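You operate a simulated robot arm through the tools that you are given. There is no shell and no other tool. Be economical: measure what you need, move in short steps, check, and stop when the job is done.

The job below is to be done with a simulated robot arm. You get a single attempt, and the scene is never put back.

## Task
Stand the green cup on the white saucer and pour in about 100 ml of iced tea.
Fine: lay the jug's lid on the table while you pour; the jug goes back with its lid on.

Only the result counts: the job must be done as asked and must still hold three seconds after the hand-in. Knocking over, shifting, dropping, spilling or breaking anything else fails it. A push-on lid holds only when it is set on centred and level and pressed home; a screw cap is set on level and turned clockwise until tight.

## Robot
A 6-joint arm with a two-finger parallel gripper, fixed in place. Base frame: the origin is at the foot of the arm, x ahead of it, y to its left, z up; the work surface is at about z = 740. Units: mm, rad, N and s.
With the tool pointing down near the work surface it reaches from about 140 to 740 mm from the base axis. Its first joint turns from -2.897 to 2.897 rad. Payload 3.91 kg.
The tool frame sits at the grasp point between the pads (the TCP): z along the fingers, y along the line on which they close. The tips reach 30 mm beyond it. The gripper opens to 110 mm. The fingers are 20 mm wide and 10 mm thick; the gripper's body (48 by 112 mm) begins 55 mm behind the TCP.
Orientation is told as [roll, pitch, yaw] about the base's x, y, z axes, in that order, counted from this pose: with the fingers straight down and closing along the base's y, the tool's x points along the base's -x, its y along +y and its z along -z.

## Interface
- The arm moves only by the tool arm_command. Its argument "series" is one flat list of numbers, 7 for each row, row after row: the turn, a rotation vector about the tool's x, y, z in rad, then the shift along the tool's x, y, z in mm, then the opening, from 0 (shut) to 1 (fully open). In form: [rx, ry, rz, tx, ty, tz, claw, rx, ry, rz, tx, ty, tz, claw, ...]. A call has 1 to 20 rows; each row shifts and turns the commanded pose from where the row before left it, along the tool's axes as they then stand. Rows are played at 5 a second. More than 50 mm and 0.15 rad between two rows, or a gripper value outside its range, and nothing of the call is played. A pose out of reach is approached as far as the arm can. The call stops where the force on the tool passes 50 N (or 10 N more than at its start, if that is more) or the arm is blocked; 0.2 s more then pass. Each finger travels about 45 mm/s and halts on what it meets, pressing with about 37 N; the grip force reading is that of the motor and also rises with nothing between the fingers. The clock runs only during rows and for 0.2 s after the last one: add rows that do not move to give the fingers time. The reply holds the time, the measured pose of the TCP, the force on the tool along the base axes, the opening and the grip force, in the units named above and with some noise.
- Cameras (640 x 400 px; columns grow to the right, rows downward): "scene" is fixed at [221.1, 498.6, 1490.2]; the picture's right is [-0.80, -0.60, 0.00], its down [-0.41, 0.54, -0.74] and it looks along [0.44, -0.59, -0.67] (base axes); focal length 345 px, centre (320, 200). "wrist" rides on the gripper at [-36, 0, -57] in the tool frame; the picture's right is [0.00, -1.00, 0.00], its down [0.97, 0.00, -0.24] and it looks along [0.24, 0.00, 0.97] (tool axes); focal length 218 px, centre (320, 200).
- capture(camera): a new picture of that camera. No time passes.
- raise_lower(by): slides the trunk up (or, below 0, down) by that many mm; the arm rides with it, the base frame stays. It gives what a move gives, with no picture.
- locate(camera, pixels): there is no depth. For up to 12 entries [column, row, z] of the newest picture of that camera ("zoom" is the newest enlarged one), the place [x, y] in the base frame at which the ray of that pixel passes the height z, good to about 3 mm. No time passes.
- inspect(camera, box): a new picture of the part [left, top, right, bottom] of that camera's present view, enlarged. No time passes.
- finish_job(): hands the job in; it is judged then, once.

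Work in short steps. Measure before you move; look again where a grasp or a placing could have gone wrong, and mend it. You have 80 turns and 34 pictures in all, those below and enlarged ones among them. Open the gripper and draw the arm clear of the work before you hand the job in, unless the task says otherwise; then end with one line.

The tools are called as a command line: name --argument value ..., lists and objects as JSON in quotes. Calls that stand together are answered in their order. arm_command: Moves the arm, as the interface text tells. Its arguments: {"type":"object","properties":{"series":{"type":"array","items":{"type":"number"}}},"required":["series"]} The other tools are called the same way: raise_lower (by) slides the trunk up or down; capture (camera) takes a picture; locate (camera, pixels) gives the place at which the rays of pixels pass given heights; inspect (camera, box) takes an enlarged picture of a part of a camera's view; finish_job () hands the job in.

At the start:

```text
clock: 0.0
position: [469.1, -21.5, 1163.7]
tool_rot: [0.001, 0.0, 0.001]
force: [0.3, -0.2, -0.2]
grip_width: 110.1
finger_force: 0.0
trunk travel left (down, up): [-525.0, 65.0]
```

scene: 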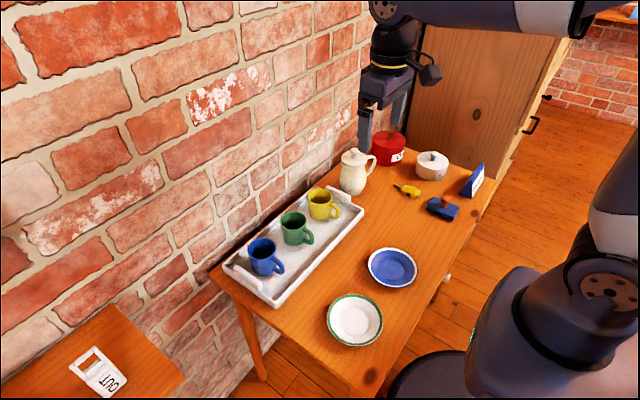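
wrist: 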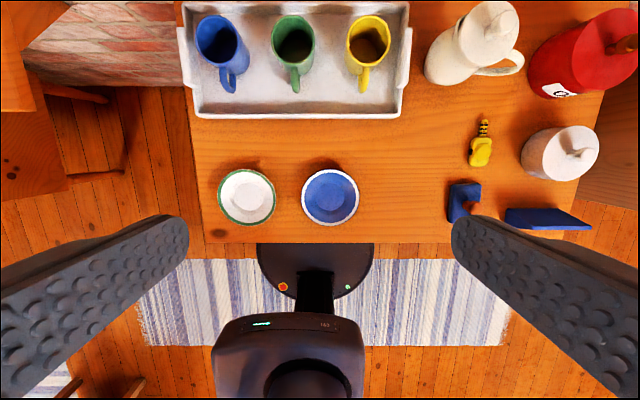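

I start with closer looks at the cups, the jug and the saucers.

inspect --camera "scene" --box '[220, 130, 420, 310]'

inspect --camera "wrist" --box '[170, 0, 640, 250]'

inspect --camera "scene" --box '[320, 110, 500, 230]'

```text
2.22 times, centred on (320, 220) of scene
```

zoom: 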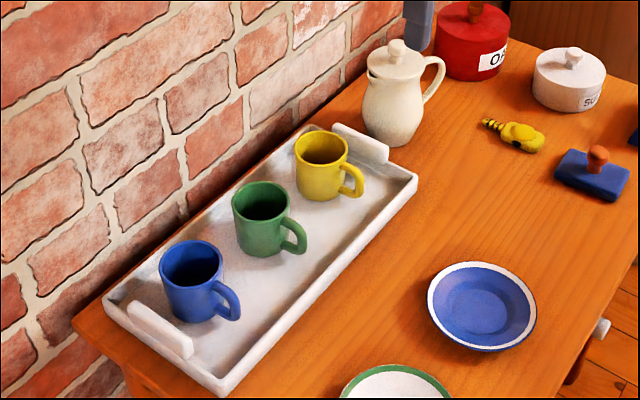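

```text
1.36 times, centred on (405, 125) of wrist
```

zoom: 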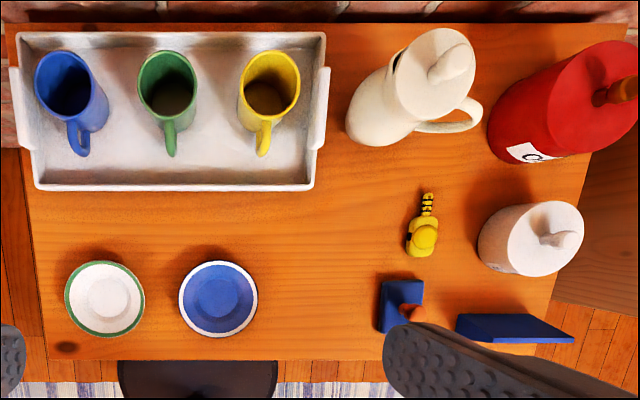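

```text
3.33 times, centred on (410, 170) of scene
```

zoom: 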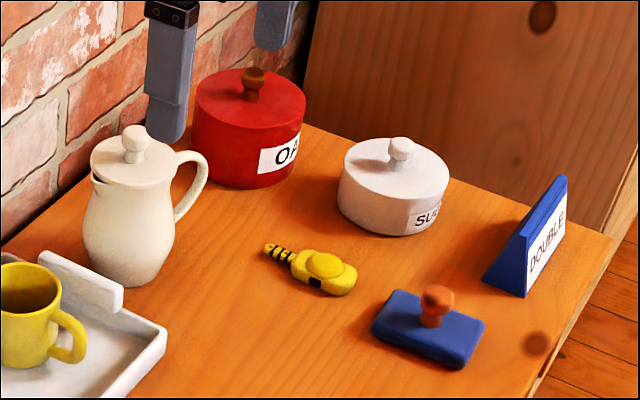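

I triangulate from both cameras: green cup rim (scene 293,220; wrist 292,37), jug lid knob (354,150; 502,22), saucers (wrist 247,197 and 330,197).

locate --camera "wrist" --pixels '[[292.5, 36.8, 820], [292.5, 36.8, 840], [292.5, 36.8, 860], [502, 22, 900], [502, 22, 940], [502, 22, 980], [247, 197, 745], [330, 197, 745], [180, 10, 740], [195, 117, 760], [410, 117, 760], [193, 243, 740]]'

locate --camera "scene" --pixels '[[293, 220.5, 820], [293, 220.5, 840], [293, 220.5, 860], [354.1, 149.6, 900], [354.1, 149.6, 940], [354.1, 149.6, 980], [355, 319, 745], [391, 267, 745], [299, 240, 750], [352, 192, 740], [370, 196, 740], [338, 187, 740]]'

```text
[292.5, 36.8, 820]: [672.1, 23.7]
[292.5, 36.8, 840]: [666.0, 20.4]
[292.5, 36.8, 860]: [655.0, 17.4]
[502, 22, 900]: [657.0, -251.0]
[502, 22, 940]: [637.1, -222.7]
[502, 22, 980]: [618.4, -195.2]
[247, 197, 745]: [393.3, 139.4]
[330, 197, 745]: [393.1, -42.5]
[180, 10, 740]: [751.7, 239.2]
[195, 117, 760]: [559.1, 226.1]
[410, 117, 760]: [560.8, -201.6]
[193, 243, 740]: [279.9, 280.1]
```

```text
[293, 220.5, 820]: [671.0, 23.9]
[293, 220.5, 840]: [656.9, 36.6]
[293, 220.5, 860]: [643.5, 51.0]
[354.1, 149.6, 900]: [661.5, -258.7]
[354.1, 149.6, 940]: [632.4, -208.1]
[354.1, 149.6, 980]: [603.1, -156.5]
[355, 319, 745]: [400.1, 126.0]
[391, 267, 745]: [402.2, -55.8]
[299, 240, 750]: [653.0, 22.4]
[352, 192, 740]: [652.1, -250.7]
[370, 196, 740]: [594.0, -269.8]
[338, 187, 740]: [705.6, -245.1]
```

The green cup's rim is at about (671, 24, 820), handle towards the robot. I move above it with the fingers open and look again.

arm_command --series '[0, 0, 0, -25.25, 5.7, 31, 1, 0, 0, 0, -25.25, 5.7, 31, 1, 0, 0, 0, -25.25, 5.7, 31, 1, 0, 0, 0, -25.25, 5.7, 31, 1, 0, 0, 0, -25.25, 5.7, 31, 1, 0, 0, 0, -25.25, 5.7, 31, 1, 0, 0, 0, -25.25, 5.7, 31, 1, 0, 0, 0, -25.25, 5.7, 31, 1, 0, 0, 0, 0, 0, 0, 1]'

capture --camera "wrist"

```text
clock: 2.0
position: [670.3, 24.6, 915.3]
tool_rot: [0.0, -0.001, -0.001]
force: [-0.1, 0.3, -0.2]
grip_width: 110.2
finger_force: 0.0
trunk travel left (down, up): [-525.0, 65.0]
```

```text
28 pictures are left
```

wrist: 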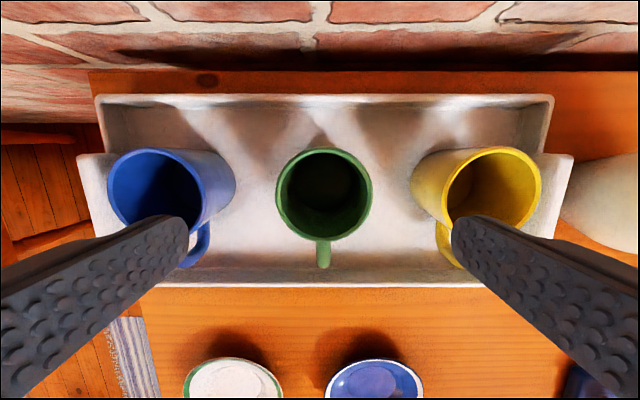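

The rim is seen centred at (323,194), edges 275 and 372. I locate it at several heights.

locate --camera "wrist" --pixels '[[323, 194, 820], [275, 194, 820], [372, 194, 820], [323, 148, 820], [323, 240, 820], [323, 268, 800], [202, 200, 820], [415, 200, 800], [450, 200, 820], [323, 287, 760], [242, 380, 750], [374, 380, 750]]'

```text
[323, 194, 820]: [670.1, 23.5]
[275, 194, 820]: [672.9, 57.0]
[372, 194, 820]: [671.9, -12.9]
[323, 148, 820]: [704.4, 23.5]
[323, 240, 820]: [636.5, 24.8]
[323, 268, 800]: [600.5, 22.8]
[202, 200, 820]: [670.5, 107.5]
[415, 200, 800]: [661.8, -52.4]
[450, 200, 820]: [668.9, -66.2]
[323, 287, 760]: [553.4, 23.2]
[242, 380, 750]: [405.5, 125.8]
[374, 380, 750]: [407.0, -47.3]
```

Cup centre (670, 23.3), diameter 70. I go down to TCP z 803 and close.

arm_command --series '[0, 0, 0, 0, -1, 40, 1, 0, 0, 0, 0, 0, 40, 1, 0, 0, 0, 0, 0, 32, 1, 0, 0, 0, 0, 0, 0, 1, 0, 0, 0, 0, 0, 0, 0.5, 0, 0, 0, 0, 0, 0, 0.5, 0, 0, 0, 0, 0, 0, 0.5, 0, 0, 0, 0, 0, 0, 0.5, 0, 0, 0, 0, 0, 0, 0.5, 0, 0, 0, 0, 0, 0, 0.5]'

```text
clock: 4.2
position: [671.7, 25.0, 803.6]
tool_rot: [0.0, 0.001, 0.001]
force: [-0.3, -1.1, -0.7]
grip_width: 71.2
finger_force: 36.8
trunk travel left (down, up): [-525.0, 65.0]
```

Gripped at 71 mm. I lift straight up 100 mm.

arm_command --series '[0, 0, 0, 0, 0, -10, 0.5, 0, 0, 0, 0, 0, -30, 0.5, 0, 0, 0, 0, 0, -40, 0.5, 0, 0, 0, 0, 0, -40, 0.5, 0, 0, 0, 0, 0, 0, 0.5]'

capture --camera "wrist"

```text
clock: 5.4
position: [669.2, 22.6, 922.9]
tool_rot: [-0.001, 0.0, 0.0]
force: [-0.3, -0.8, -2.6]
grip_width: 71.4
finger_force: 36.8
trunk travel left (down, up): [-525.0, 65.0]
```

```text
27 pictures are left
```

wrist: 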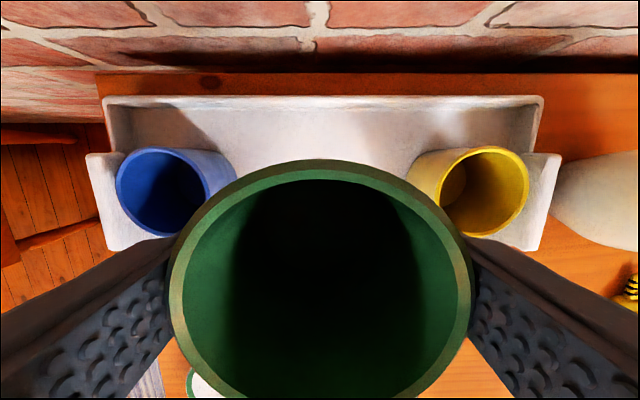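

The cup is held. I measure the white saucer precisely in the scene view before carrying over.

inspect --camera "scene" --box '[300, 270, 428, 350]'

```text
5.00 times, centred on (364, 310) of scene
```

zoom: 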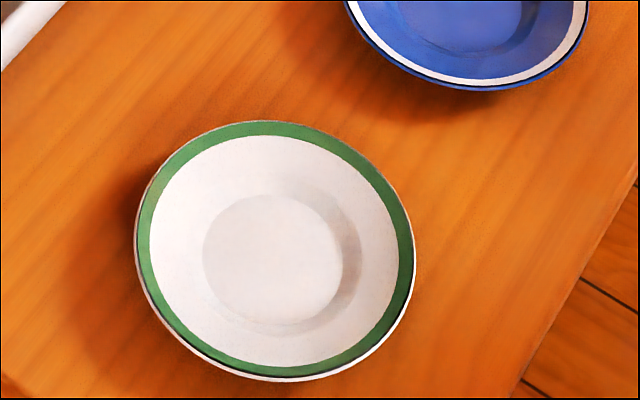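

The saucer rim ellipse spans x 135–415, y 120–381; the flat well is centred about (273,259). Locate both.

locate --camera "zoom" --pixels '[[275, 250, 760], [275, 250, 755], [273, 259, 745], [273, 259, 748], [277, 258, 750], [275, 250, 765]]'

```text
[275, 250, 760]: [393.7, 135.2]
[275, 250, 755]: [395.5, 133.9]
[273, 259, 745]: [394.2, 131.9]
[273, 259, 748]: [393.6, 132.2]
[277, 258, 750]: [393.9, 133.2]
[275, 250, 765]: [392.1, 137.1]
```

Centre (394.5, 133.5). I carry the cup over it at height, then down to z≈830.

arm_command --series '[0, 0, 0, 34.6, 13.8, 0, 0.5, 0, 0, 0, 34.6, 13.8, 0, 0.5, 0, 0, 0, 34.6, 13.8, 0, 0.5, 0, 0, 0, 34.6, 13.8, 0, 0.5, 0, 0, 0, 34.6, 13.8, 0, 0.5, 0, 0, 0, 34.6, 13.8, 0, 0.5, 0, 0, 0, 34.6, 13.8, 0, 0.5, 0, 0, 0, 34.6, 13.8, 0, 0.5, 0, 0, 0, 0, 0, 40, 0.5, 0, 0, 0, 0, 0, 40, 0.5, 0, 0, 0, 0, 0, 10, 0.5, 0, 0, 0, 0, 0, 0, 0.5]'

inspect --camera "scene" --box '[270, 230, 430, 350]'

```text
clock: 8.0
position: [396.4, 130.2, 832.5]
tool_rot: [-0.001, 0.0, 0.001]
force: [0.3, 0.0, -1.9]
grip_width: 71.1
finger_force: 36.7
trunk travel left (down, up): [-525.0, 65.0]
```

```text
3.33 times, centred on (350, 290) of scene
```

zoom: 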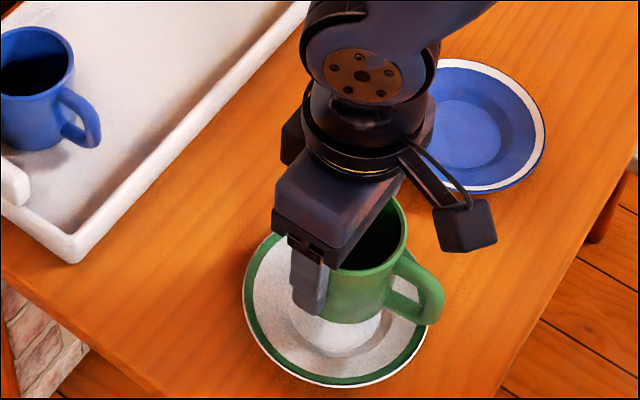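

Well aligned; I lower in small steps watching the force.

arm_command --series '[0, 0, 0, 0, 0, 12, 0.5, 0, 0, 0, 0, 0, 8, 0.5, 0, 0, 0, 0, 0, 4, 0.5, 0, 0, 0, 0, 0, 0, 0.5]'

arm_command --series '[0, 0, 0, 0, 0, 2, 0.5, 0, 0, 0, 0, 0, 0, 0.5]'

arm_command --series '[0, 0, 0, 0, 0, 2, 0.5, 0, 0, 0, 0, 0, 0, 0.5]'

```text
clock: 9.0
position: [395.3, 132.5, 810.3]
tool_rot: [0.0, 0.001, 0.0]
force: [0.0, 0.1, -2.5]
grip_width: 70.9
finger_force: 37.0
trunk travel left (down, up): [-525.0, 65.0]
```

```text
clock: 9.6
position: [394.7, 131.6, 807.1]
tool_rot: [0.001, 0.001, -0.002]
force: [0.0, -0.2, -1.8]
grip_width: 71.2
finger_force: 37.3
trunk travel left (down, up): [-525.0, 65.0]
```

```text
clock: 10.2
position: [395.4, 131.8, 804.0]
tool_rot: [-0.001, 0.0, -0.001]
force: [0.4, -0.5, -2.5]
grip_width: 70.7
finger_force: 36.1
trunk travel left (down, up): [-525.0, 65.0]
```

Still free (force about −2.2). I continue down by 2 mm steps.

arm_command --series '[0, 0, 0, 0, 0, 1.5, 0.5, 0, 0, 0, 0, 0, 0, 0.5]'

arm_command --series '[0, 0, 0, 0, 0, 1.5, 0.5, 0, 0, 0, 0, 0, 0, 0.5]'

arm_command --series '[0, 0, 0, 0, 0, 1.5, 0.5, 0, 0, 0, 0, 0, 0, 0.5]'

```text
clock: 10.8
position: [394.7, 132.9, 804.0]
tool_rot: [-0.001, -0.003, -0.001]
force: [-0.1, -3.2, 9.8]
grip_width: 71.2
finger_force: 37.3
trunk travel left (down, up): [-525.0, 65.0]
```

```text
clock: 11.4
position: [394.4, 133.5, 802.9]
tool_rot: [0.002, -0.004, -0.001]
force: [2.8, -0.6, 32.5]
grip_width: 71.7
finger_force: 37.2
trunk travel left (down, up): [-525.0, 65.0]
```

```text
clock: 12.0
position: [393.7, 132.2, 800.1]
tool_rot: [0.003, -0.003, 0.003]
force: [5.6, 3.0, 31.6]
grip_width: 70.9
finger_force: 36.8
trunk travel left (down, up): [-525.0, 65.0]
```

Contact is firm. I ease up 2.5 mm, open the fingers and rise clear.

arm_command --series '[0, 0, 0, 0, 0, -2.5, 0.5, 0, 0, 0, 0, 0, 0, 0.9, 0, 0, 0, 0, 0, 0, 0.9, 0, 0, 0, 0, 0, 0, 0.9, 0, 0, 0, 0, 0, -20, 0.9, 0, 0, 0, 0, 0, -40, 0.9, 0, 0, 0, 0, 0, -40, 0.9, 0, 0, 0, 0, 0, -40, 0.9, 0, 0, 0, 0, 0, 0, 0.9]'

capture --camera "wrist"

```text
clock: 14.0
position: [392.9, 135.1, 943.1]
tool_rot: [-0.001, -0.001, 0.0]
force: [-0.1, -0.6, -0.6]
grip_width: 98.8
finger_force: 0.2
trunk travel left (down, up): [-525.0, 65.0]
```

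```text
24 pictures are left
```

wrist: 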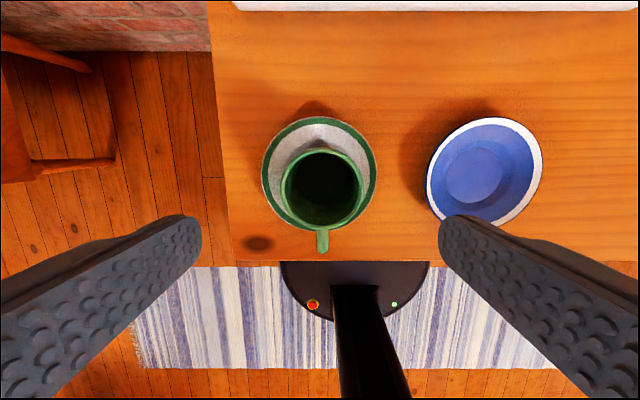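

The cup stands well in the saucer. Now I go above the jug for a close look at lid, spout and handle.

arm_command --series '[0, 0, 0, -20.5, -31.2, -11.4, 1, 0, 0, 0, -20.5, -31.2, -11.4, 1, 0, 0, 0, -20.5, -31.2, -11.4, 1, 0, 0, 0, -20.5, -31.2, -11.4, 1, 0, 0, 0, -20.5, -31.2, -11.4, 1, 0, 0, 0, -20.5, -31.2, -11.4, 1, 0, 0, 0, -20.5, -31.2, -11.4, 1, 0, 0, 0, -20.5, -31.2, -11.4, 1, 0, 0, 0, -20.5, -31.2, -11.4, 1, 0, 0, 0, -20.5, -31.2, -11.4, 1, 0, 0, 0, -20.5, -31.2, -11.4, 1, 0, 0, 0, -20.5, -31.2, -11.4, 1, 0, 0, 0, 0, 0, 0, 1]'

capture --camera "wrist"

inspect --camera "scene" --box '[314, 130, 394, 210]'

```text
clock: 16.8
position: [640.3, -243.3, 1080.6]
tool_rot: [0.0, 0.003, 0.002]
force: [0.3, 0.2, -0.3]
grip_width: 110.1
finger_force: 0.2
trunk travel left (down, up): [-525.0, 65.0]
```

```text
23 pictures are left
```

wrist: 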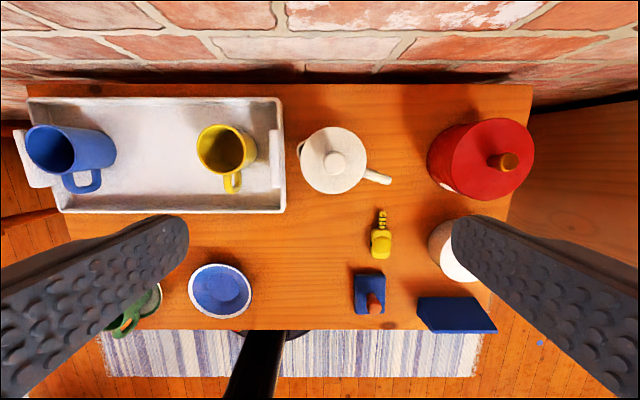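

```text
5.00 times, centred on (354, 170) of scene
```

zoom: 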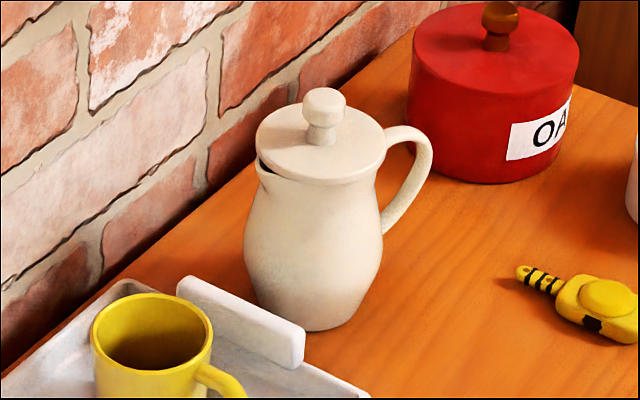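

I zoom into the jug in the wrist view for the handle direction and the knob.

inspect --camera "wrist" --box '[280, 110, 408, 206]'

```text
4.17 times, centred on (344, 158) of wrist
```

zoom: 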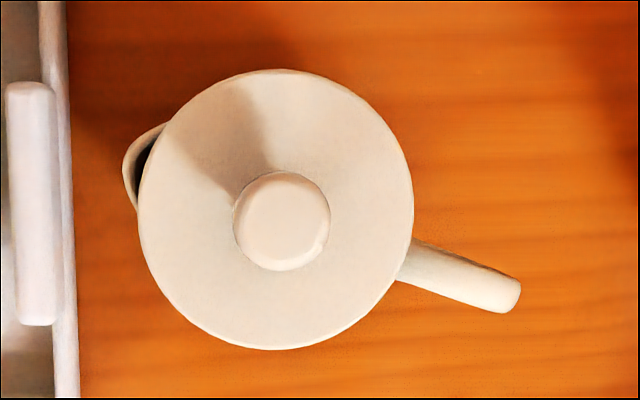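

Handle axis lies about 17.5° off the base y axis (spout toward +y,+x). I locate lid disc, knob, spout and handle at candidate heights.

locate --camera "zoom" --pixels '[[282, 221, 900], [282, 221, 910], [282, 221, 920], [276, 209.5, 870], [276, 209.5, 880], [276, 209.5, 890], [128, 165, 870], [508, 294, 850], [139, 209, 880], [413, 209, 880], [276, 69, 880], [276, 350, 880]]'

locate --camera "scene" --pixels '[[354.8, 149.4, 900], [354.8, 149.4, 910], [354.8, 149.4, 920], [354.2, 158, 870], [354.2, 158, 880], [354.2, 158, 890], [351.4, 193, 740], [352, 190, 740]]'

```text
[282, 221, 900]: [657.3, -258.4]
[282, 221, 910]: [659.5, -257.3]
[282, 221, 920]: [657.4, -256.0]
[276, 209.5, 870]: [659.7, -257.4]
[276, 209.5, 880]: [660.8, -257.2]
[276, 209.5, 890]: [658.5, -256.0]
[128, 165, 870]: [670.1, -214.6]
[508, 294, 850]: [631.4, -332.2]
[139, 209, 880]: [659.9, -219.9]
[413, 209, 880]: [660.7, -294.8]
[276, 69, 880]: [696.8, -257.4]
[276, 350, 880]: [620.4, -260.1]
```

```text
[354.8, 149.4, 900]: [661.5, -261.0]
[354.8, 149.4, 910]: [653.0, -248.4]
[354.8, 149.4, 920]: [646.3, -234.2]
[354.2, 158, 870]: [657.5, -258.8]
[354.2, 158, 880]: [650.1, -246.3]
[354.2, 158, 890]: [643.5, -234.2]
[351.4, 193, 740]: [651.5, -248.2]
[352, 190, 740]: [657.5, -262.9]
```

Knob top at about (658.5, −257.5, 903), lid disc top ≈871. I approach the knob with the gripper at 60 mm, stop above and check.

arm_command --series '[0, 0, 0, -6, -5.5, 40, 0.55, 0, 0, 0, -6, -5.5, 40, 0.55, 0, 0, 0, -6.2, -5.6, 40, 0.55, 0, 0, 0, 0, 0, 12, 0.55, 0, 0, 0, 0, 0, 0, 0.55]'

capture --camera "wrist"

```text
clock: 18.0
position: [659.2, -257.9, 948.6]
tool_rot: [0.001, -0.001, 0.001]
force: [-0.6, -0.2, 0.5]
grip_width: 60.5
finger_force: 0.0
trunk travel left (down, up): [-525.0, 65.0]
```

```text
20 pictures are left
```

wrist: 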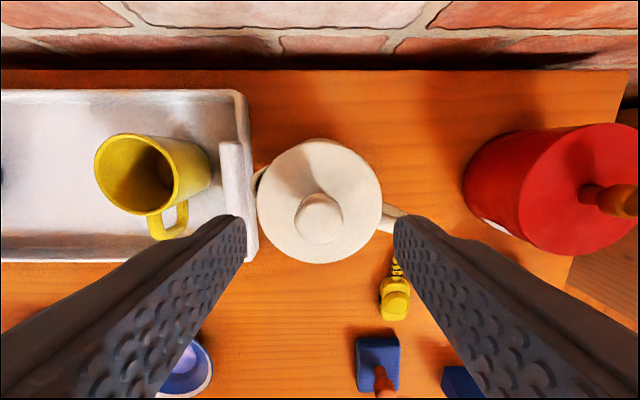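

Knob at column 319, aligned. I go down to z 906 and close on it.

arm_command --series '[0, 0, 0, -1, 0, 30, 0.55, 0, 0, 0, 0, 0, 12.5, 0.55, 0, 0, 0, 0, 0, 0, 0.55, 0, 0, 0, 0, 0, 0, 0.1, 0, 0, 0, 0, 0, 0, 0.1, 0, 0, 0, 0, 0, 0, 0.1, 0, 0, 0, 0, 0, 0, 0.1]'

```text
clock: 19.6
position: [660.7, -259.3, 905.6]
tool_rot: [0.0, -0.001, -0.002]
force: [0.1, 0.4, 0.1]
grip_width: 23.7
finger_force: 36.9
trunk travel left (down, up): [-525.0, 65.0]
```

Gripped at 23.7 mm. I lift gently and watch the force.

arm_command --series '[0, 0, 0, 0, 0, -1.5, 0.1, 0, 0, 0, 0, 0, -1.5, 0.1, 0, 0, 0, 0, 0, -2, 0.1, 0, 0, 0, 0, 0, 0, 0.1]'

inspect --camera "scene" --box '[294, 130, 414, 210]'

```text
clock: 20.6
position: [660.4, -258.8, 910.5]
tool_rot: [-0.001, 0.0, -0.001]
force: [-0.3, 0.9, -0.2]
grip_width: 23.6
finger_force: 37.4
trunk travel left (down, up): [-525.0, 65.0]
```

```text
5.00 times, centred on (354, 170) of scene
```

zoom: 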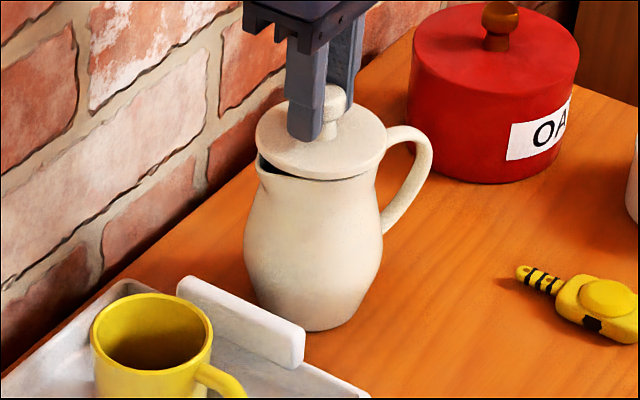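

The lid seems to come free easily. I lift another 60 mm and check.

arm_command --series '[0, 0, 0, 0, 0, -10, 0.1, 0, 0, 0, 0, 0, -20, 0.1, 0, 0, 0, 0, 0, -40, 0.1, 0, 0, 0, 0, 0, 0, 0.1]'

inspect --camera "scene" --box '[294, 110, 414, 210]'

```text
clock: 21.6
position: [657.9, -258.0, 981.3]
tool_rot: [0.0, 0.0, 0.001]
force: [-1.6, 1.0, -1.3]
grip_width: 23.7
finger_force: 37.0
trunk travel left (down, up): [-525.0, 65.0]
```

```text
4.00 times, centred on (354, 160) of scene
```

zoom: 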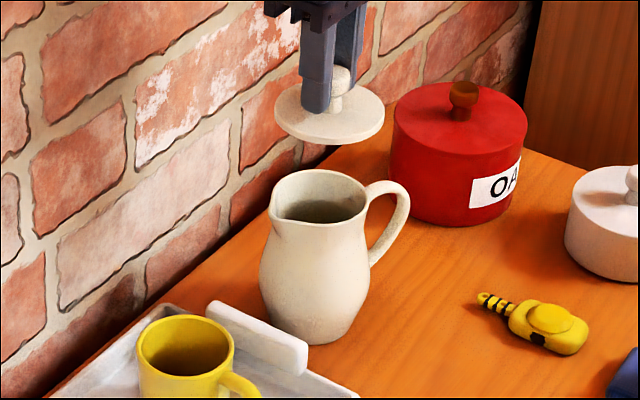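

The lid is off. I carry it to a free table spot at (490, −170) and down to z≈806.

arm_command --series '[0, 0, 0, 34, 17.5, 0, 0.1, 0, 0, 0, 34, 17.5, 0, 0.1, 0, 0, 0, 34, 17.5, 0, 0.1, 0, 0, 0, 34, 17.5, 0, 0.1, 0, 0, 0, 33.5, 17.5, 0, 0.1, 0, 0, 0, 0, 0, 45, 0.1, 0, 0, 0, 0, 0, 45, 0.1, 0, 0, 0, 0, 0, 45, 0.1, 0, 0, 0, 0, 0, 30, 0.1, 0, 0, 0, 0, 0, 10, 0.1, 0, 0, 0, 0, 0, 0, 0.1]'

inspect --camera "scene" --box '[330, 170, 450, 270]'

```text
clock: 24.0
position: [491.6, -171.3, 804.0]
tool_rot: [0.0, 0.001, 0.0]
force: [0.3, 0.2, 0.1]
grip_width: 23.5
finger_force: 37.2
trunk travel left (down, up): [-525.0, 65.0]
```

```text
4.00 times, centred on (390, 220) of scene
```

zoom: 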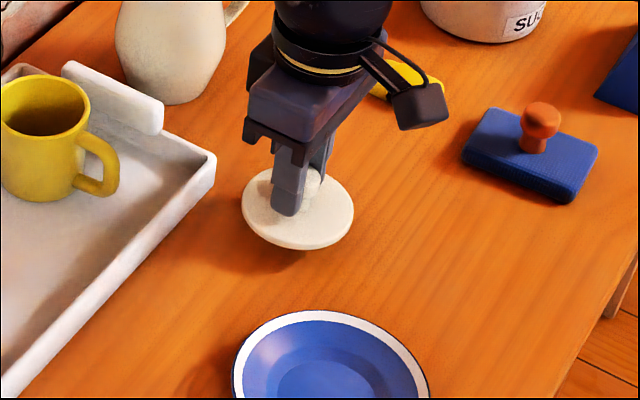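

The spot is clear. I lower in small steps until contact.

arm_command --series '[0, 0, 0, 0, 0, 6, 0.1, 0, 0, 0, 0, 0, 3, 0.1, 0, 0, 0, 0, 0, 0, 0.1]'

arm_command --series '[0, 0, 0, 0, 0, 3, 0.1, 0, 0, 0, 0, 0, 0, 0.1]'

arm_command --series '[0, 0, 0, 0, 0, 2, 0.1, 0, 0, 0, 0, 0, 0, 0.1]'

arm_command --series '[0, 0, 0, 0, 0, 2, 0.1, 0, 0, 0, 0, 0, 0, 0.1]'

```text
clock: 24.8
position: [491.3, -173.1, 795.8]
tool_rot: [0.001, 0.0, -0.001]
force: [-0.2, 0.2, 0.5]
grip_width: 23.8
finger_force: 37.1
trunk travel left (down, up): [-525.0, 65.0]
```

```text
clock: 25.4
position: [490.1, -173.0, 792.8]
tool_rot: [-0.002, -0.001, 0.0]
force: [-0.4, 0.6, -0.4]
grip_width: 23.7
finger_force: 36.8
trunk travel left (down, up): [-525.0, 65.0]
```

```text
clock: 26.0
position: [491.7, -171.2, 790.2]
tool_rot: [-0.002, 0.0, 0.0]
force: [0.0, -0.6, -0.9]
grip_width: 23.7
finger_force: 36.9
trunk travel left (down, up): [-525.0, 65.0]
```

```text
clock: 26.6
position: [489.3, -172.3, 789.1]
tool_rot: [0.0, -0.001, 0.0]
force: [-0.8, 0.4, 0.1]
grip_width: 23.6
finger_force: 36.8
trunk travel left (down, up): [-525.0, 65.0]
```

Commanded z is 790, no contact yet; I continue.

arm_command --series '[0, 0, 0, 0, 0, 2, 0.1, 0, 0, 0, 0, 0, 0, 0.1]'

arm_command --series '[0, 0, 0, 0, 0, 1.5, 0.1, 0, 0, 0, 0, 0, 0, 0.1]'

arm_command --series '[0, 0, 0, 0, 0, 1.5, 0.1, 0, 0, 0, 0, 0, 0, 0.1]'

```text
clock: 27.2
position: [491.3, -172.2, 789.2]
tool_rot: [-0.002, -0.001, -0.001]
force: [-2.0, -1.4, 6.5]
grip_width: 23.6
finger_force: 37.1
trunk travel left (down, up): [-525.0, 65.0]
```

```text
clock: 27.8
position: [491.1, -170.7, 787.7]
tool_rot: [-0.001, -0.004, 0.0]
force: [-4.6, -0.7, 25.6]
grip_width: 23.6
finger_force: 36.8
trunk travel left (down, up): [-525.0, 65.0]
```

```text
clock: 28.4
position: [490.8, -171.5, 788.6]
tool_rot: [0.0, -0.009, 0.002]
force: [-1.2, 0.1, 48.5]
grip_width: 23.6
finger_force: 37.7
trunk travel left (down, up): [-525.0, 65.0]
```

Lid is down (contact at commanded z 788.5). I ease up 3.5 mm, release and rise.

arm_command --series '[0, 0, 0, 0, 0, -3.5, 0.1, 0, 0, 0, 0, 0, 0, 0.5, 0, 0, 0, 0, 0, 0, 0.5, 0, 0, 0, 0, 0, 0, 0.5, 0, 0, 0, 0, 0, -31.5, 0.5, 0, 0, 0, 0, 0, -50, 0.5, 0, 0, 0, 0, 0, -50, 1, 0, 0, 0, 0, 0, -50, 1, 0, 0, 0, 0, 0, -30, 1, 0, 0, 0, 0, 0, 0, 1]'

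capture --camera "wrist"

```text
clock: 30.6
position: [492.1, -171.9, 999.6]
tool_rot: [-0.001, 0.0, 0.001]
force: [1.1, 0.4, 0.5]
grip_width: 109.8
finger_force: 0.1
trunk travel left (down, up): [-525.0, 65.0]
```

```text
16 pictures are left
```

wrist: 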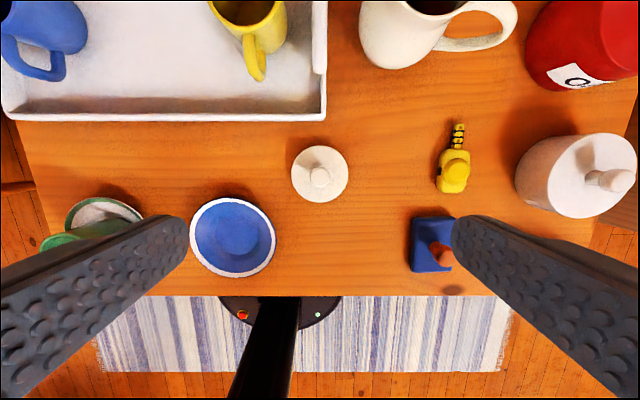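

The lid lies flat. I will take the jug from the robot's side by the lower belly (under the handle), tool pitched about 25° below horizontal. First I turn the tool and go to a standoff in front of the jug.

arm_command --series '[0, -0.1418, 0, 0, 0, 0, 1, 0, -0.1418, 0, 0, 0, 0, 1, 0, -0.1418, 0, 0, 0, 0, 1, 0, -0.1418, 0, 0, 0, 0, 1, 0, -0.1418, 0, 0, 0, 0, 1, 0, -0.1418, 0, 0, 0, 0, 1, 0, -0.1418, 0, 0, 0, 0, 1, 0, -0.1418, 0, 0, 0, 0, 1, 0, 0, 0, 32, -22, 20.2, 1, 0, 0, 0, 32, -22, 20.2, 1, 0, 0, 0, 32, -22, 20.2, 1, 0, 0, 0, 32, -22, 20.2, 1, 0, 0, 0, 0, 0, 0, 1]'

capture --camera "wrist"

```text
clock: 33.4
position: [511.5, -259.5, 848.1]
tool_rot: [0.0, -1.133, 0.001]
force: [0.9, 1.0, -0.1]
grip_width: 110.0
finger_force: 0.1
trunk travel left (down, up): [-525.0, 65.0]
```

```text
15 pictures are left
```

wrist: 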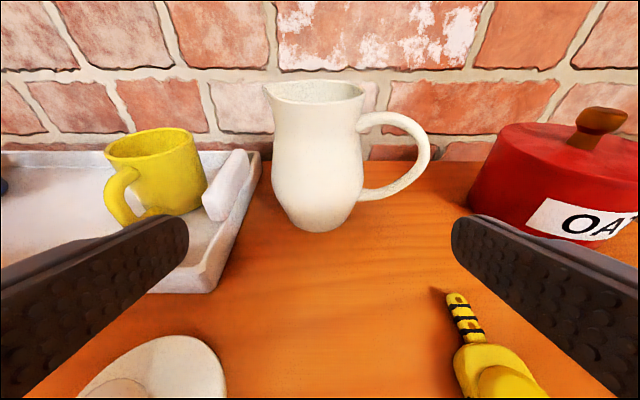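

The belly is widest at z≈800 and the handle loop leaves a gap z≈784–838, so the right finger can pass through the loop. I line up on the axis and advance to 60 mm short, then look.

arm_command --series '[0, 0, 0, -19.9, 1.5, -9.3, 1, 0, 0, 0, 0, 0, 36, 1, 0, 0, 0, 0, 0, 36, 1, 0, 0, 0, 0, 0, 34, 1, 0, 0, 0, 0, 0, 0, 1]'

capture --camera "wrist"

```text
clock: 34.6
position: [603.7, -255.5, 827.2]
tool_rot: [-0.001, -1.132, 0.001]
force: [-1.3, 0.8, 1.1]
grip_width: 110.3
finger_force: 0.0
trunk travel left (down, up): [-525.0, 65.0]
```

```text
14 pictures are left
```

wrist: 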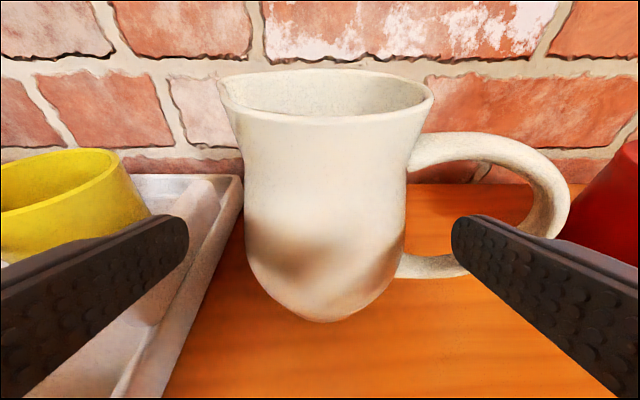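

The right finger points into the loop with about 8 mm below and 15 mm above it; I nudge 2 mm up, 1.5 mm to −y, and advance the last 60 mm.

arm_command --series '[0, 0, 0, -2, -1.5, 0, 1, 0, 0, 0, 0, 0, 20, 1, 0, 0, 0, 0, 0, 20, 1, 0, 0, 0, 0, 0, 20, 1, 0, 0, 0, 0, 0, 0, 1]'

capture --camera "wrist"

```text
clock: 35.8
position: [660.0, -258.4, 805.1]
tool_rot: [0.0, -1.134, -0.001]
force: [-2.4, 0.0, 2.2]
grip_width: 110.0
finger_force: 0.2
trunk travel left (down, up): [-525.0, 65.0]
```

```text
13 pictures are left
```

wrist: 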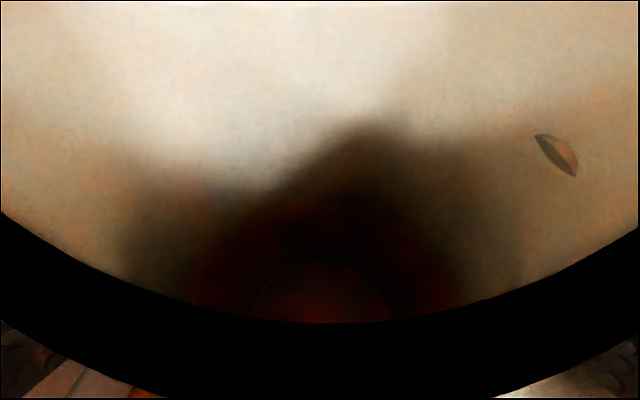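

The camera view shows it is right at the jug's rim, so this pitch is too steep. I back off 80 mm, flatten the tool by 0.2 rad, and check the jug hasn't shifted.

arm_command --series '[0, 0, 0, 0, 0, -20, 1, 0, 0, 0, 0, 0, -30, 1, 0, 0, 0, 0, 0, -30, 1, 0, -0.1, 0, 0, 0, 0, 1, 0, -0.1, 0, 0, 0, 0, 1, 0, 0, 0, 18.2, 0, 0, 1, 0, 0, 0, 0, 0, 0, 1]'

capture --camera "wrist"

```text
clock: 37.4
position: [583.5, -259.8, 818.9]
tool_rot: [0.001, -1.336, 0.002]
force: [0.6, -0.9, 0.0]
grip_width: 110.0
finger_force: 0.1
trunk travel left (down, up): [-525.0, 65.0]
```

```text
12 pictures are left
```

wrist: 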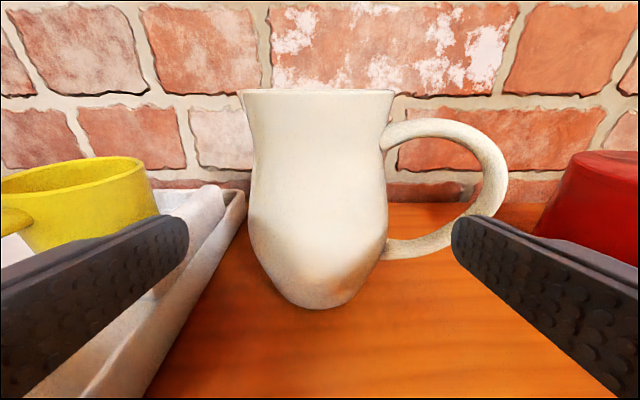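

Jug unmoved (belly centre col 317). I rise 4 mm for more margin over the lower handle tube and advance 66 mm to 11 mm short of the jug axis.

arm_command --series '[0, 0, 0, -4, 1, 0, 1, 0, 0, 0, 0, 0, 22, 1, 0, 0, 0, 0, 0, 22, 1, 0, 0, 0, 0, 0, 22, 1, 0, 0, 0, 0, 0, 0, 1]'

inspect --camera "scene" --box '[294, 120, 414, 210]'

```text
clock: 38.6
position: [646.8, -261.3, 809.7]
tool_rot: [0.0, -1.334, 0.002]
force: [-6.9, -0.3, 15.9]
grip_width: 109.9
finger_force: 0.1
trunk travel left (down, up): [-525.0, 65.0]
```

```text
4.44 times, centred on (354, 165) of scene
```

zoom: 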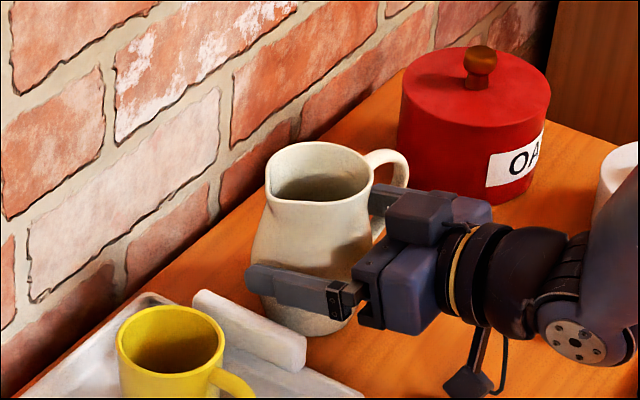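

The 16 N upward force comes from the stalk under the wrist touching the table. I pitch the tool 0.13 rad steeper in place, which lifts the rear.

arm_command --series '[0, 0.065, 0, 0, 0, 0, 1, 0, 0.065, 0, 0, 0, 0, 1, 0, 0, 0, 0, 0, 0, 1]'

arm_command --series '[0, 0, 0, 0, 0, 0, 1]'

```text
clock: 39.4
position: [648.2, -258.8, 808.2]
tool_rot: [0.001, -1.203, 0.0]
force: [-0.1, 0.7, -0.7]
grip_width: 109.9
finger_force: 0.1
trunk travel left (down, up): [-525.0, 65.0]
```

```text
clock: 39.8
position: [648.7, -259.4, 807.1]
tool_rot: [0.001, -1.204, 0.001]
force: [-0.4, 0.5, -0.4]
grip_width: 110.0
finger_force: 0.0
trunk travel left (down, up): [-525.0, 65.0]
```

Contact gone. I close on the belly.

arm_command --series '[0, 0, 0, 0, 0, 0, 0.5, 0, 0, 0, 0, 0, 0, 0.5, 0, 0, 0, 0, 0, 0, 0.5, 0, 0, 0, 0, 0, 0, 0.5, 0, 0, 0, 0, 0, 0, 0.5]'

inspect --camera "scene" --box '[294, 120, 414, 210]'

```text
clock: 41.0
position: [648.3, -259.6, 807.7]
tool_rot: [-0.001, -1.205, 0.001]
force: [0.0, -2.7, 2.1]
grip_width: 87.6
finger_force: 37.1
trunk travel left (down, up): [-525.0, 65.0]
```

```text
4.44 times, centred on (354, 165) of scene
```

zoom: 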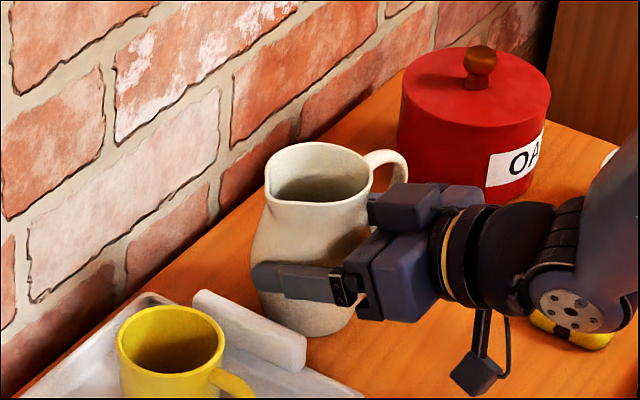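

Gripped at 87.6 mm. I lift 5 mm then more, reading the weight.

arm_command --series '[0, 0, 0, -4.67, 0, -1.79, 0.5, 0, 0, 0, 0, 0, 0, 0.5, 0, 0, 0, -9.34, 0, -3.58, 0.5, 0, 0, 0, -18.7, 0, -7.2, 0.5, 0, 0, 0, -28, 0, -10.7, 0.5, 0, 0, 0, -28, 0, -10.7, 0.5, 0, 0, 0, 0, 0, 0, 0.5, 0, 0, 0, 0, 0, 0, 0.5]'

arm_command --series '[0, 0, 0, 0, 0, 0, 0.5]'

arm_command --series '[0, 0, 0, 0, 0, 0, 0.5]'

capture --camera "scene"

```text
clock: 42.8
position: [648.7, -259.1, 902.6]
tool_rot: [-0.001, -1.201, -0.001]
force: [0.6, -0.9, -5.3]
grip_width: 88.0
finger_force: 36.2
trunk travel left (down, up): [-525.0, 65.0]
```

```text
clock: 43.2
position: [648.4, -258.6, 902.1]
tool_rot: [0.0, -1.204, -0.002]
force: [0.9, -0.9, -4.6]
grip_width: 87.8
finger_force: 37.4
trunk travel left (down, up): [-525.0, 65.0]
```

```text
clock: 43.6
position: [647.2, -259.4, 902.6]
tool_rot: [0.0, -1.202, 0.001]
force: [-1.1, 0.9, -5.2]
grip_width: 87.8
finger_force: 36.5
trunk travel left (down, up): [-525.0, 65.0]
```

```text
9 pictures are left
```

scene: 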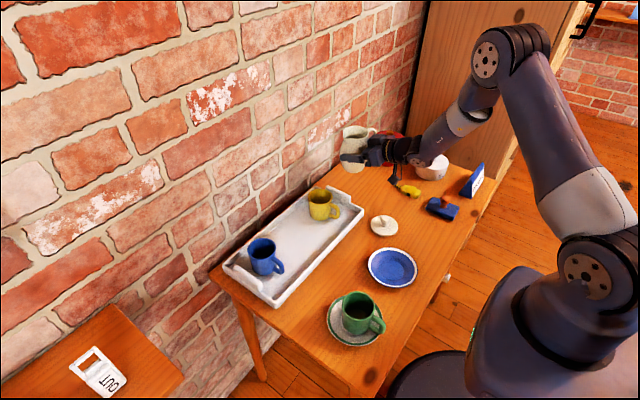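

The jug weighs ~5.0 N with tea, hanging stable. I carry it upright (base at z≈835, above everything near the path) to next to the cup.

arm_command --series '[0, 0, 0, 2, 8.8, -5.2, 0.5, 0, 0, 0, 4, 17.7, -10.5, 0.5, 0, 0, 0, 6.05, 26.6, -15.78, 0.5, 0, 0, 0, 6.05, 26.6, -15.78, 0.5, 0, 0, 0, 6.05, 26.6, -15.78, 0.5, 0, 0, 0, 6.05, 26.6, -15.78, 0.5, 0, 0, 0, 6.05, 26.6, -15.78, 0.5, 0, 0, 0, 6.05, 26.6, -15.78, 0.5, 0, 0, 0, 6.05, 26.6, -15.78, 0.5, 0, 0, 0, 6.05, 26.6, -15.78, 0.5, 0, 0, 0, 6.05, 26.6, -15.78, 0.5, 0, 0, 0, 6.05, 26.6, -15.78, 0.5, 0, 0, 0, 4, 17.7, -10.5, 0.5, 0, 0, 0, 2, 8.8, -5.2, 0.5, 0, 0, 0, 0, 0, 0, 0.5]'

arm_command --series '[-0.0611, 0, -0.0235, 0, 0, 0, 0.5, -0.1223, 0, -0.0469, 0, 0, 0, 0.5, -0.1223, 0, -0.0469, 0, 0, 0, 0.5, -0.1223, 0, -0.0469, 0, 0, 0, 0.5, -0.1223, 0, -0.0469, 0, 0, 0, 0.5, -0.1223, 0, -0.0469, 0, 0, 0, 0.5, -0.1223, 0, -0.0469, 0, 0, 0, 0.5, -0.1223, 0, -0.0469, 0, 0, 0, 0.5, -0.0611, 0, -0.0235, 0, 0, 0, 0.5, 0, 0, 0, 0, 0, 0, 0.5, 0, 0, 0, 0, 0, 0, 0.5]'

capture --camera "scene"

```text
clock: 46.8
position: [530.3, -56.9, 992.3]
tool_rot: [0.073, -1.197, -0.061]
force: [-0.2, 0.6, -4.6]
grip_width: 87.5
finger_force: 37.1
out of reach, approached as far as the arm can: row 6, 7, 8, 9, 10, 11, 12, 13, 14
trunk travel left (down, up): [-525.0, 65.0]
```

```text
clock: 49.2
position: [529.6, -55.4, 992.1]
tool_rot: [0.002, -1.204, 1.048]
force: [0.1, 0.0, -4.7]
grip_width: 87.9
finger_force: 37.3
trunk travel left (down, up): [-525.0, 65.0]
```

```text
8 pictures are left
```

scene: 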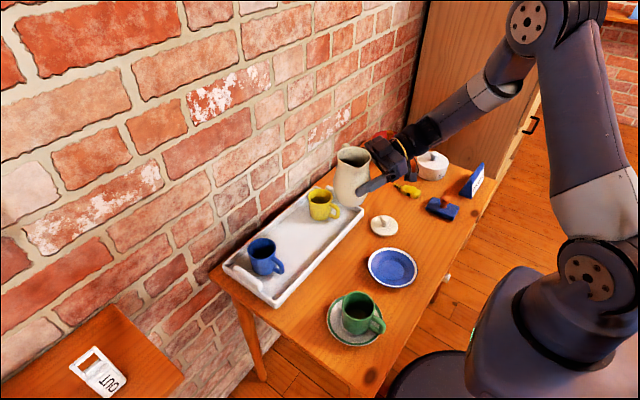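

The straight path ran out of reach midway, and the arm stopped higher at (530, −56, 992), jug upright, yaw now 60°. With this yaw I step on toward the pouring spot (446, 62, 905).

arm_command --series '[0, 0, 0, 9.95, 21.95, 14.57, 0.5, 0, 0, 0, 9.95, 21.95, 14.57, 0.5, 0, 0, 0, 9.95, 21.95, 14.57, 0.5, 0, 0, 0, 9.95, 21.95, 14.57, 0.5, 0, 0, 0, 9.95, 21.95, 14.57, 0.5, 0, 0, 0, 9.95, 21.95, 14.57, 0.5, 0, 0, 0, 0, 0, 0, 0.5]'

```text
clock: 50.8
position: [444.7, 62.8, 905.4]
tool_rot: [0.0, -1.205, 1.049]
force: [-0.8, 1.3, -4.7]
grip_width: 87.7
finger_force: 37.5
trunk travel left (down, up): [-525.0, 65.0]
```

Reached. I tilt 30° toward the cup (no flow expected yet), then lower 43 mm.

arm_command --series '[0.0447, 0.0393, -0.1167, 0, 0, 0, 0.5, 0.0447, 0.0393, -0.1167, 0, 0, 0, 0.5, 0.0447, 0.0393, -0.1167, 0, 0, 0, 0.5, 0.0447, 0.0393, -0.1167, 0, 0, 0, 0.5, 0, 0, 0, 16.25, 10.25, 9.7, 0.5, 0, 0, 0, 16.25, 10.25, 9.7, 0.5, 0, 0, 0, 0, 0, 0, 0.5]'

inspect --camera "scene" --box '[290, 200, 434, 350]'

```text
clock: 52.4
position: [541.3, 26.1, 1000.6]
tool_rot: [-0.804, -0.856, 1.76]
force: [-0.8, 0.5, -4.0]
grip_width: 87.8
finger_force: 36.9
out of reach, approached as far as the arm can: row 1, 2, 3, 4, 5, 6
trunk travel left (down, up): [-525.0, 65.0]
```

```text
2.67 times, centred on (362, 275) of scene
```

zoom: 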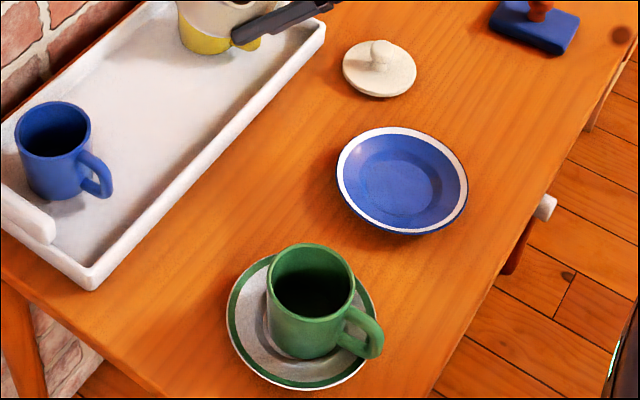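

Still out of reach: the arm is folded too much, so position drifted to (541, 26, 1001) with the jug tilted 30° (weight unchanged within noise, no spill seen). Lowering the trunk should unfold the elbow; there is room below, so I lower by 100.

raise_lower --by -100

```text
clock: 53.7
position: [540.9, 27.5, 900.6]
tool_rot: [-0.801, -0.857, 1.76]
force: [0.1, -0.4, -5.1]
grip_width: 88.0
finger_force: 37.2
trunk travel left (down, up): [-425.0, 165.0]
```

Orientation is exactly the planned 30° tilt. I now move to (446, 62, 900).

arm_command --series '[0, 0, 0, -8.65, 22.05, -8.9, 0.5, 0, 0, 0, -8.65, 22.05, -8.9, 0.5, 0, 0, 0, -8.65, 22.05, -8.9, 0.5, 0, 0, 0, -8.65, 22.05, -8.9, 0.5, 0, 0, 0, 0, 0, 0, 0.5]'

```text
clock: 54.9
position: [462.7, 54.0, 941.4]
tool_rot: [-0.799, -0.856, 1.757]
force: [-1.1, 0.4, -4.8]
grip_width: 87.5
finger_force: 36.6
out of reach, approached as far as the arm can: row 1, 2, 3, 4
trunk travel left (down, up): [-425.0, 165.0]
```

Closer to target now; more trunk lowering is needed. I first move away from the cup and up 120 mm to make room for it.

arm_command --series '[0, 0, 0, -14.25, -26.7, -14.45, 0.5, 0, 0, 0, -14.25, -26.7, -14.45, 0.5, 0, 0, 0, -14.25, -26.7, -14.45, 0.5, 0, 0, 0, -14.25, -26.7, -14.45, 0.5, 0, 0, 0, 0, 0, 0, 0.5]'

```text
clock: 56.1
position: [504.5, 10.2, 1056.6]
tool_rot: [-0.802, -0.856, 1.762]
force: [-0.7, -0.5, -4.1]
grip_width: 87.7
finger_force: 36.9
trunk travel left (down, up): [-425.0, 165.0]
```

Reached. I lower the trunk 170 mm (TCP to about 887).

raise_lower --by -170

```text
clock: 58.0
position: [504.7, 11.1, 887.7]
tool_rot: [-0.802, -0.856, 1.759]
force: [0.1, 0.3, -4.3]
grip_width: 87.7
finger_force: 37.0
trunk travel left (down, up): [-255.0, 335.0]
```

Now to the pouring position (446, 62, 862).

arm_command --series '[0, 0, 0, -7, 26.2, 2.87, 0.5, 0, 0, 0, -7, 26.2, 2.87, 0.5, 0, 0, 0, -7, 26.2, 2.87, 0.5, 0, 0, 0, 0, 0, 0, 0.5]'

inspect --camera "scene" --box '[274, 200, 434, 350]'

```text
clock: 59.0
position: [443.9, 64.0, 860.3]
tool_rot: [-0.804, -0.856, 1.761]
force: [0.2, 0.7, -4.9]
grip_width: 87.5
finger_force: 37.4
trunk travel left (down, up): [-255.0, 335.0]
```

```text
2.67 times, centred on (354, 275) of scene
```

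zoom: 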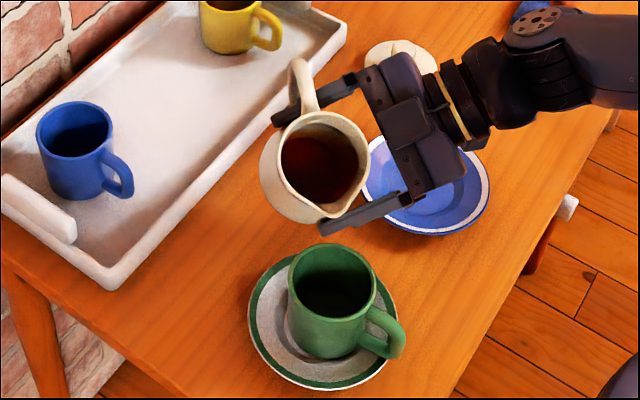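

The tea is visible inside, lip at zoom (318,215). I check where the lip is relative to the cup.

locate --camera "zoom" --pixels '[[318, 215, 880], [318, 215, 890], [318, 215, 900], [332, 279, 820], [290, 270, 820], [377, 285, 820], [320, 165, 860], [320, 165, 850]]'

```text
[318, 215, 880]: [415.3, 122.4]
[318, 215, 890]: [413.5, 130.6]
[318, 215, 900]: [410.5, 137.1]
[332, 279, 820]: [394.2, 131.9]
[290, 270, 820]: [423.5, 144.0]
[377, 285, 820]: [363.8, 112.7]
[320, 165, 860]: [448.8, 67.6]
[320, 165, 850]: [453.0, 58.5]
```

The lip is ~18 mm short of the cup centre and 9 mm to the side; I correct 6 mm sideways and tilt to 45°, then read the weight.

arm_command --series '[0, 0, 0, 0.9, 3.45, -5.2, 0.5, 0.0299, 0.0262, -0.0778, 0, 0, 0, 0.5, 0.0299, 0.0262, -0.0778, 0, 0, 0, 0.5, 0.0299, 0.0262, -0.0778, 0, 0, 0, 0.5, 0, 0, 0, 0, 0, 0, 0.5]'

arm_command --series '[0, 0, 0, 0, 0, 0, 0.5]'

arm_command --series '[0, 0, 0, 0, 0, 0, 0.5]'

arm_command --series '[0, 0, 0, 0, 0, 0, 0.5]'

inspect --camera "scene" --box '[274, 200, 434, 350]'

```text
clock: 60.2
position: [440.4, 60.3, 860.9]
tool_rot: [-0.972, -0.626, 1.877]
force: [0.0, 0.2, -4.6]
grip_width: 87.8
finger_force: 37.0
trunk travel left (down, up): [-255.0, 335.0]
```

```text
clock: 60.6
position: [440.9, 59.0, 861.6]
tool_rot: [-0.973, -0.625, 1.876]
force: [0.5, -0.4, -5.0]
grip_width: 87.7
finger_force: 37.0
trunk travel left (down, up): [-255.0, 335.0]
```

```text
clock: 61.0
position: [438.8, 60.5, 860.5]
tool_rot: [-0.972, -0.626, 1.878]
force: [-0.8, 0.2, -5.2]
grip_width: 87.5
finger_force: 37.2
trunk travel left (down, up): [-255.0, 335.0]
```

```text
clock: 61.5
position: [438.4, 59.2, 860.9]
tool_rot: [-0.972, -0.625, 1.878]
force: [-0.6, 0.0, -5.1]
grip_width: 87.6
finger_force: 37.1
trunk travel left (down, up): [-255.0, 335.0]
```

```text
2.67 times, centred on (354, 275) of scene
```

zoom: 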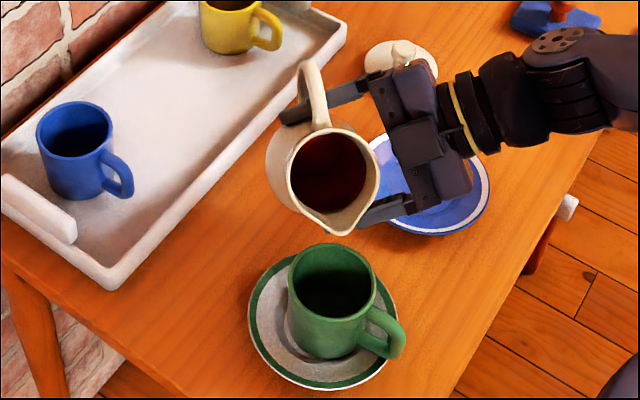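

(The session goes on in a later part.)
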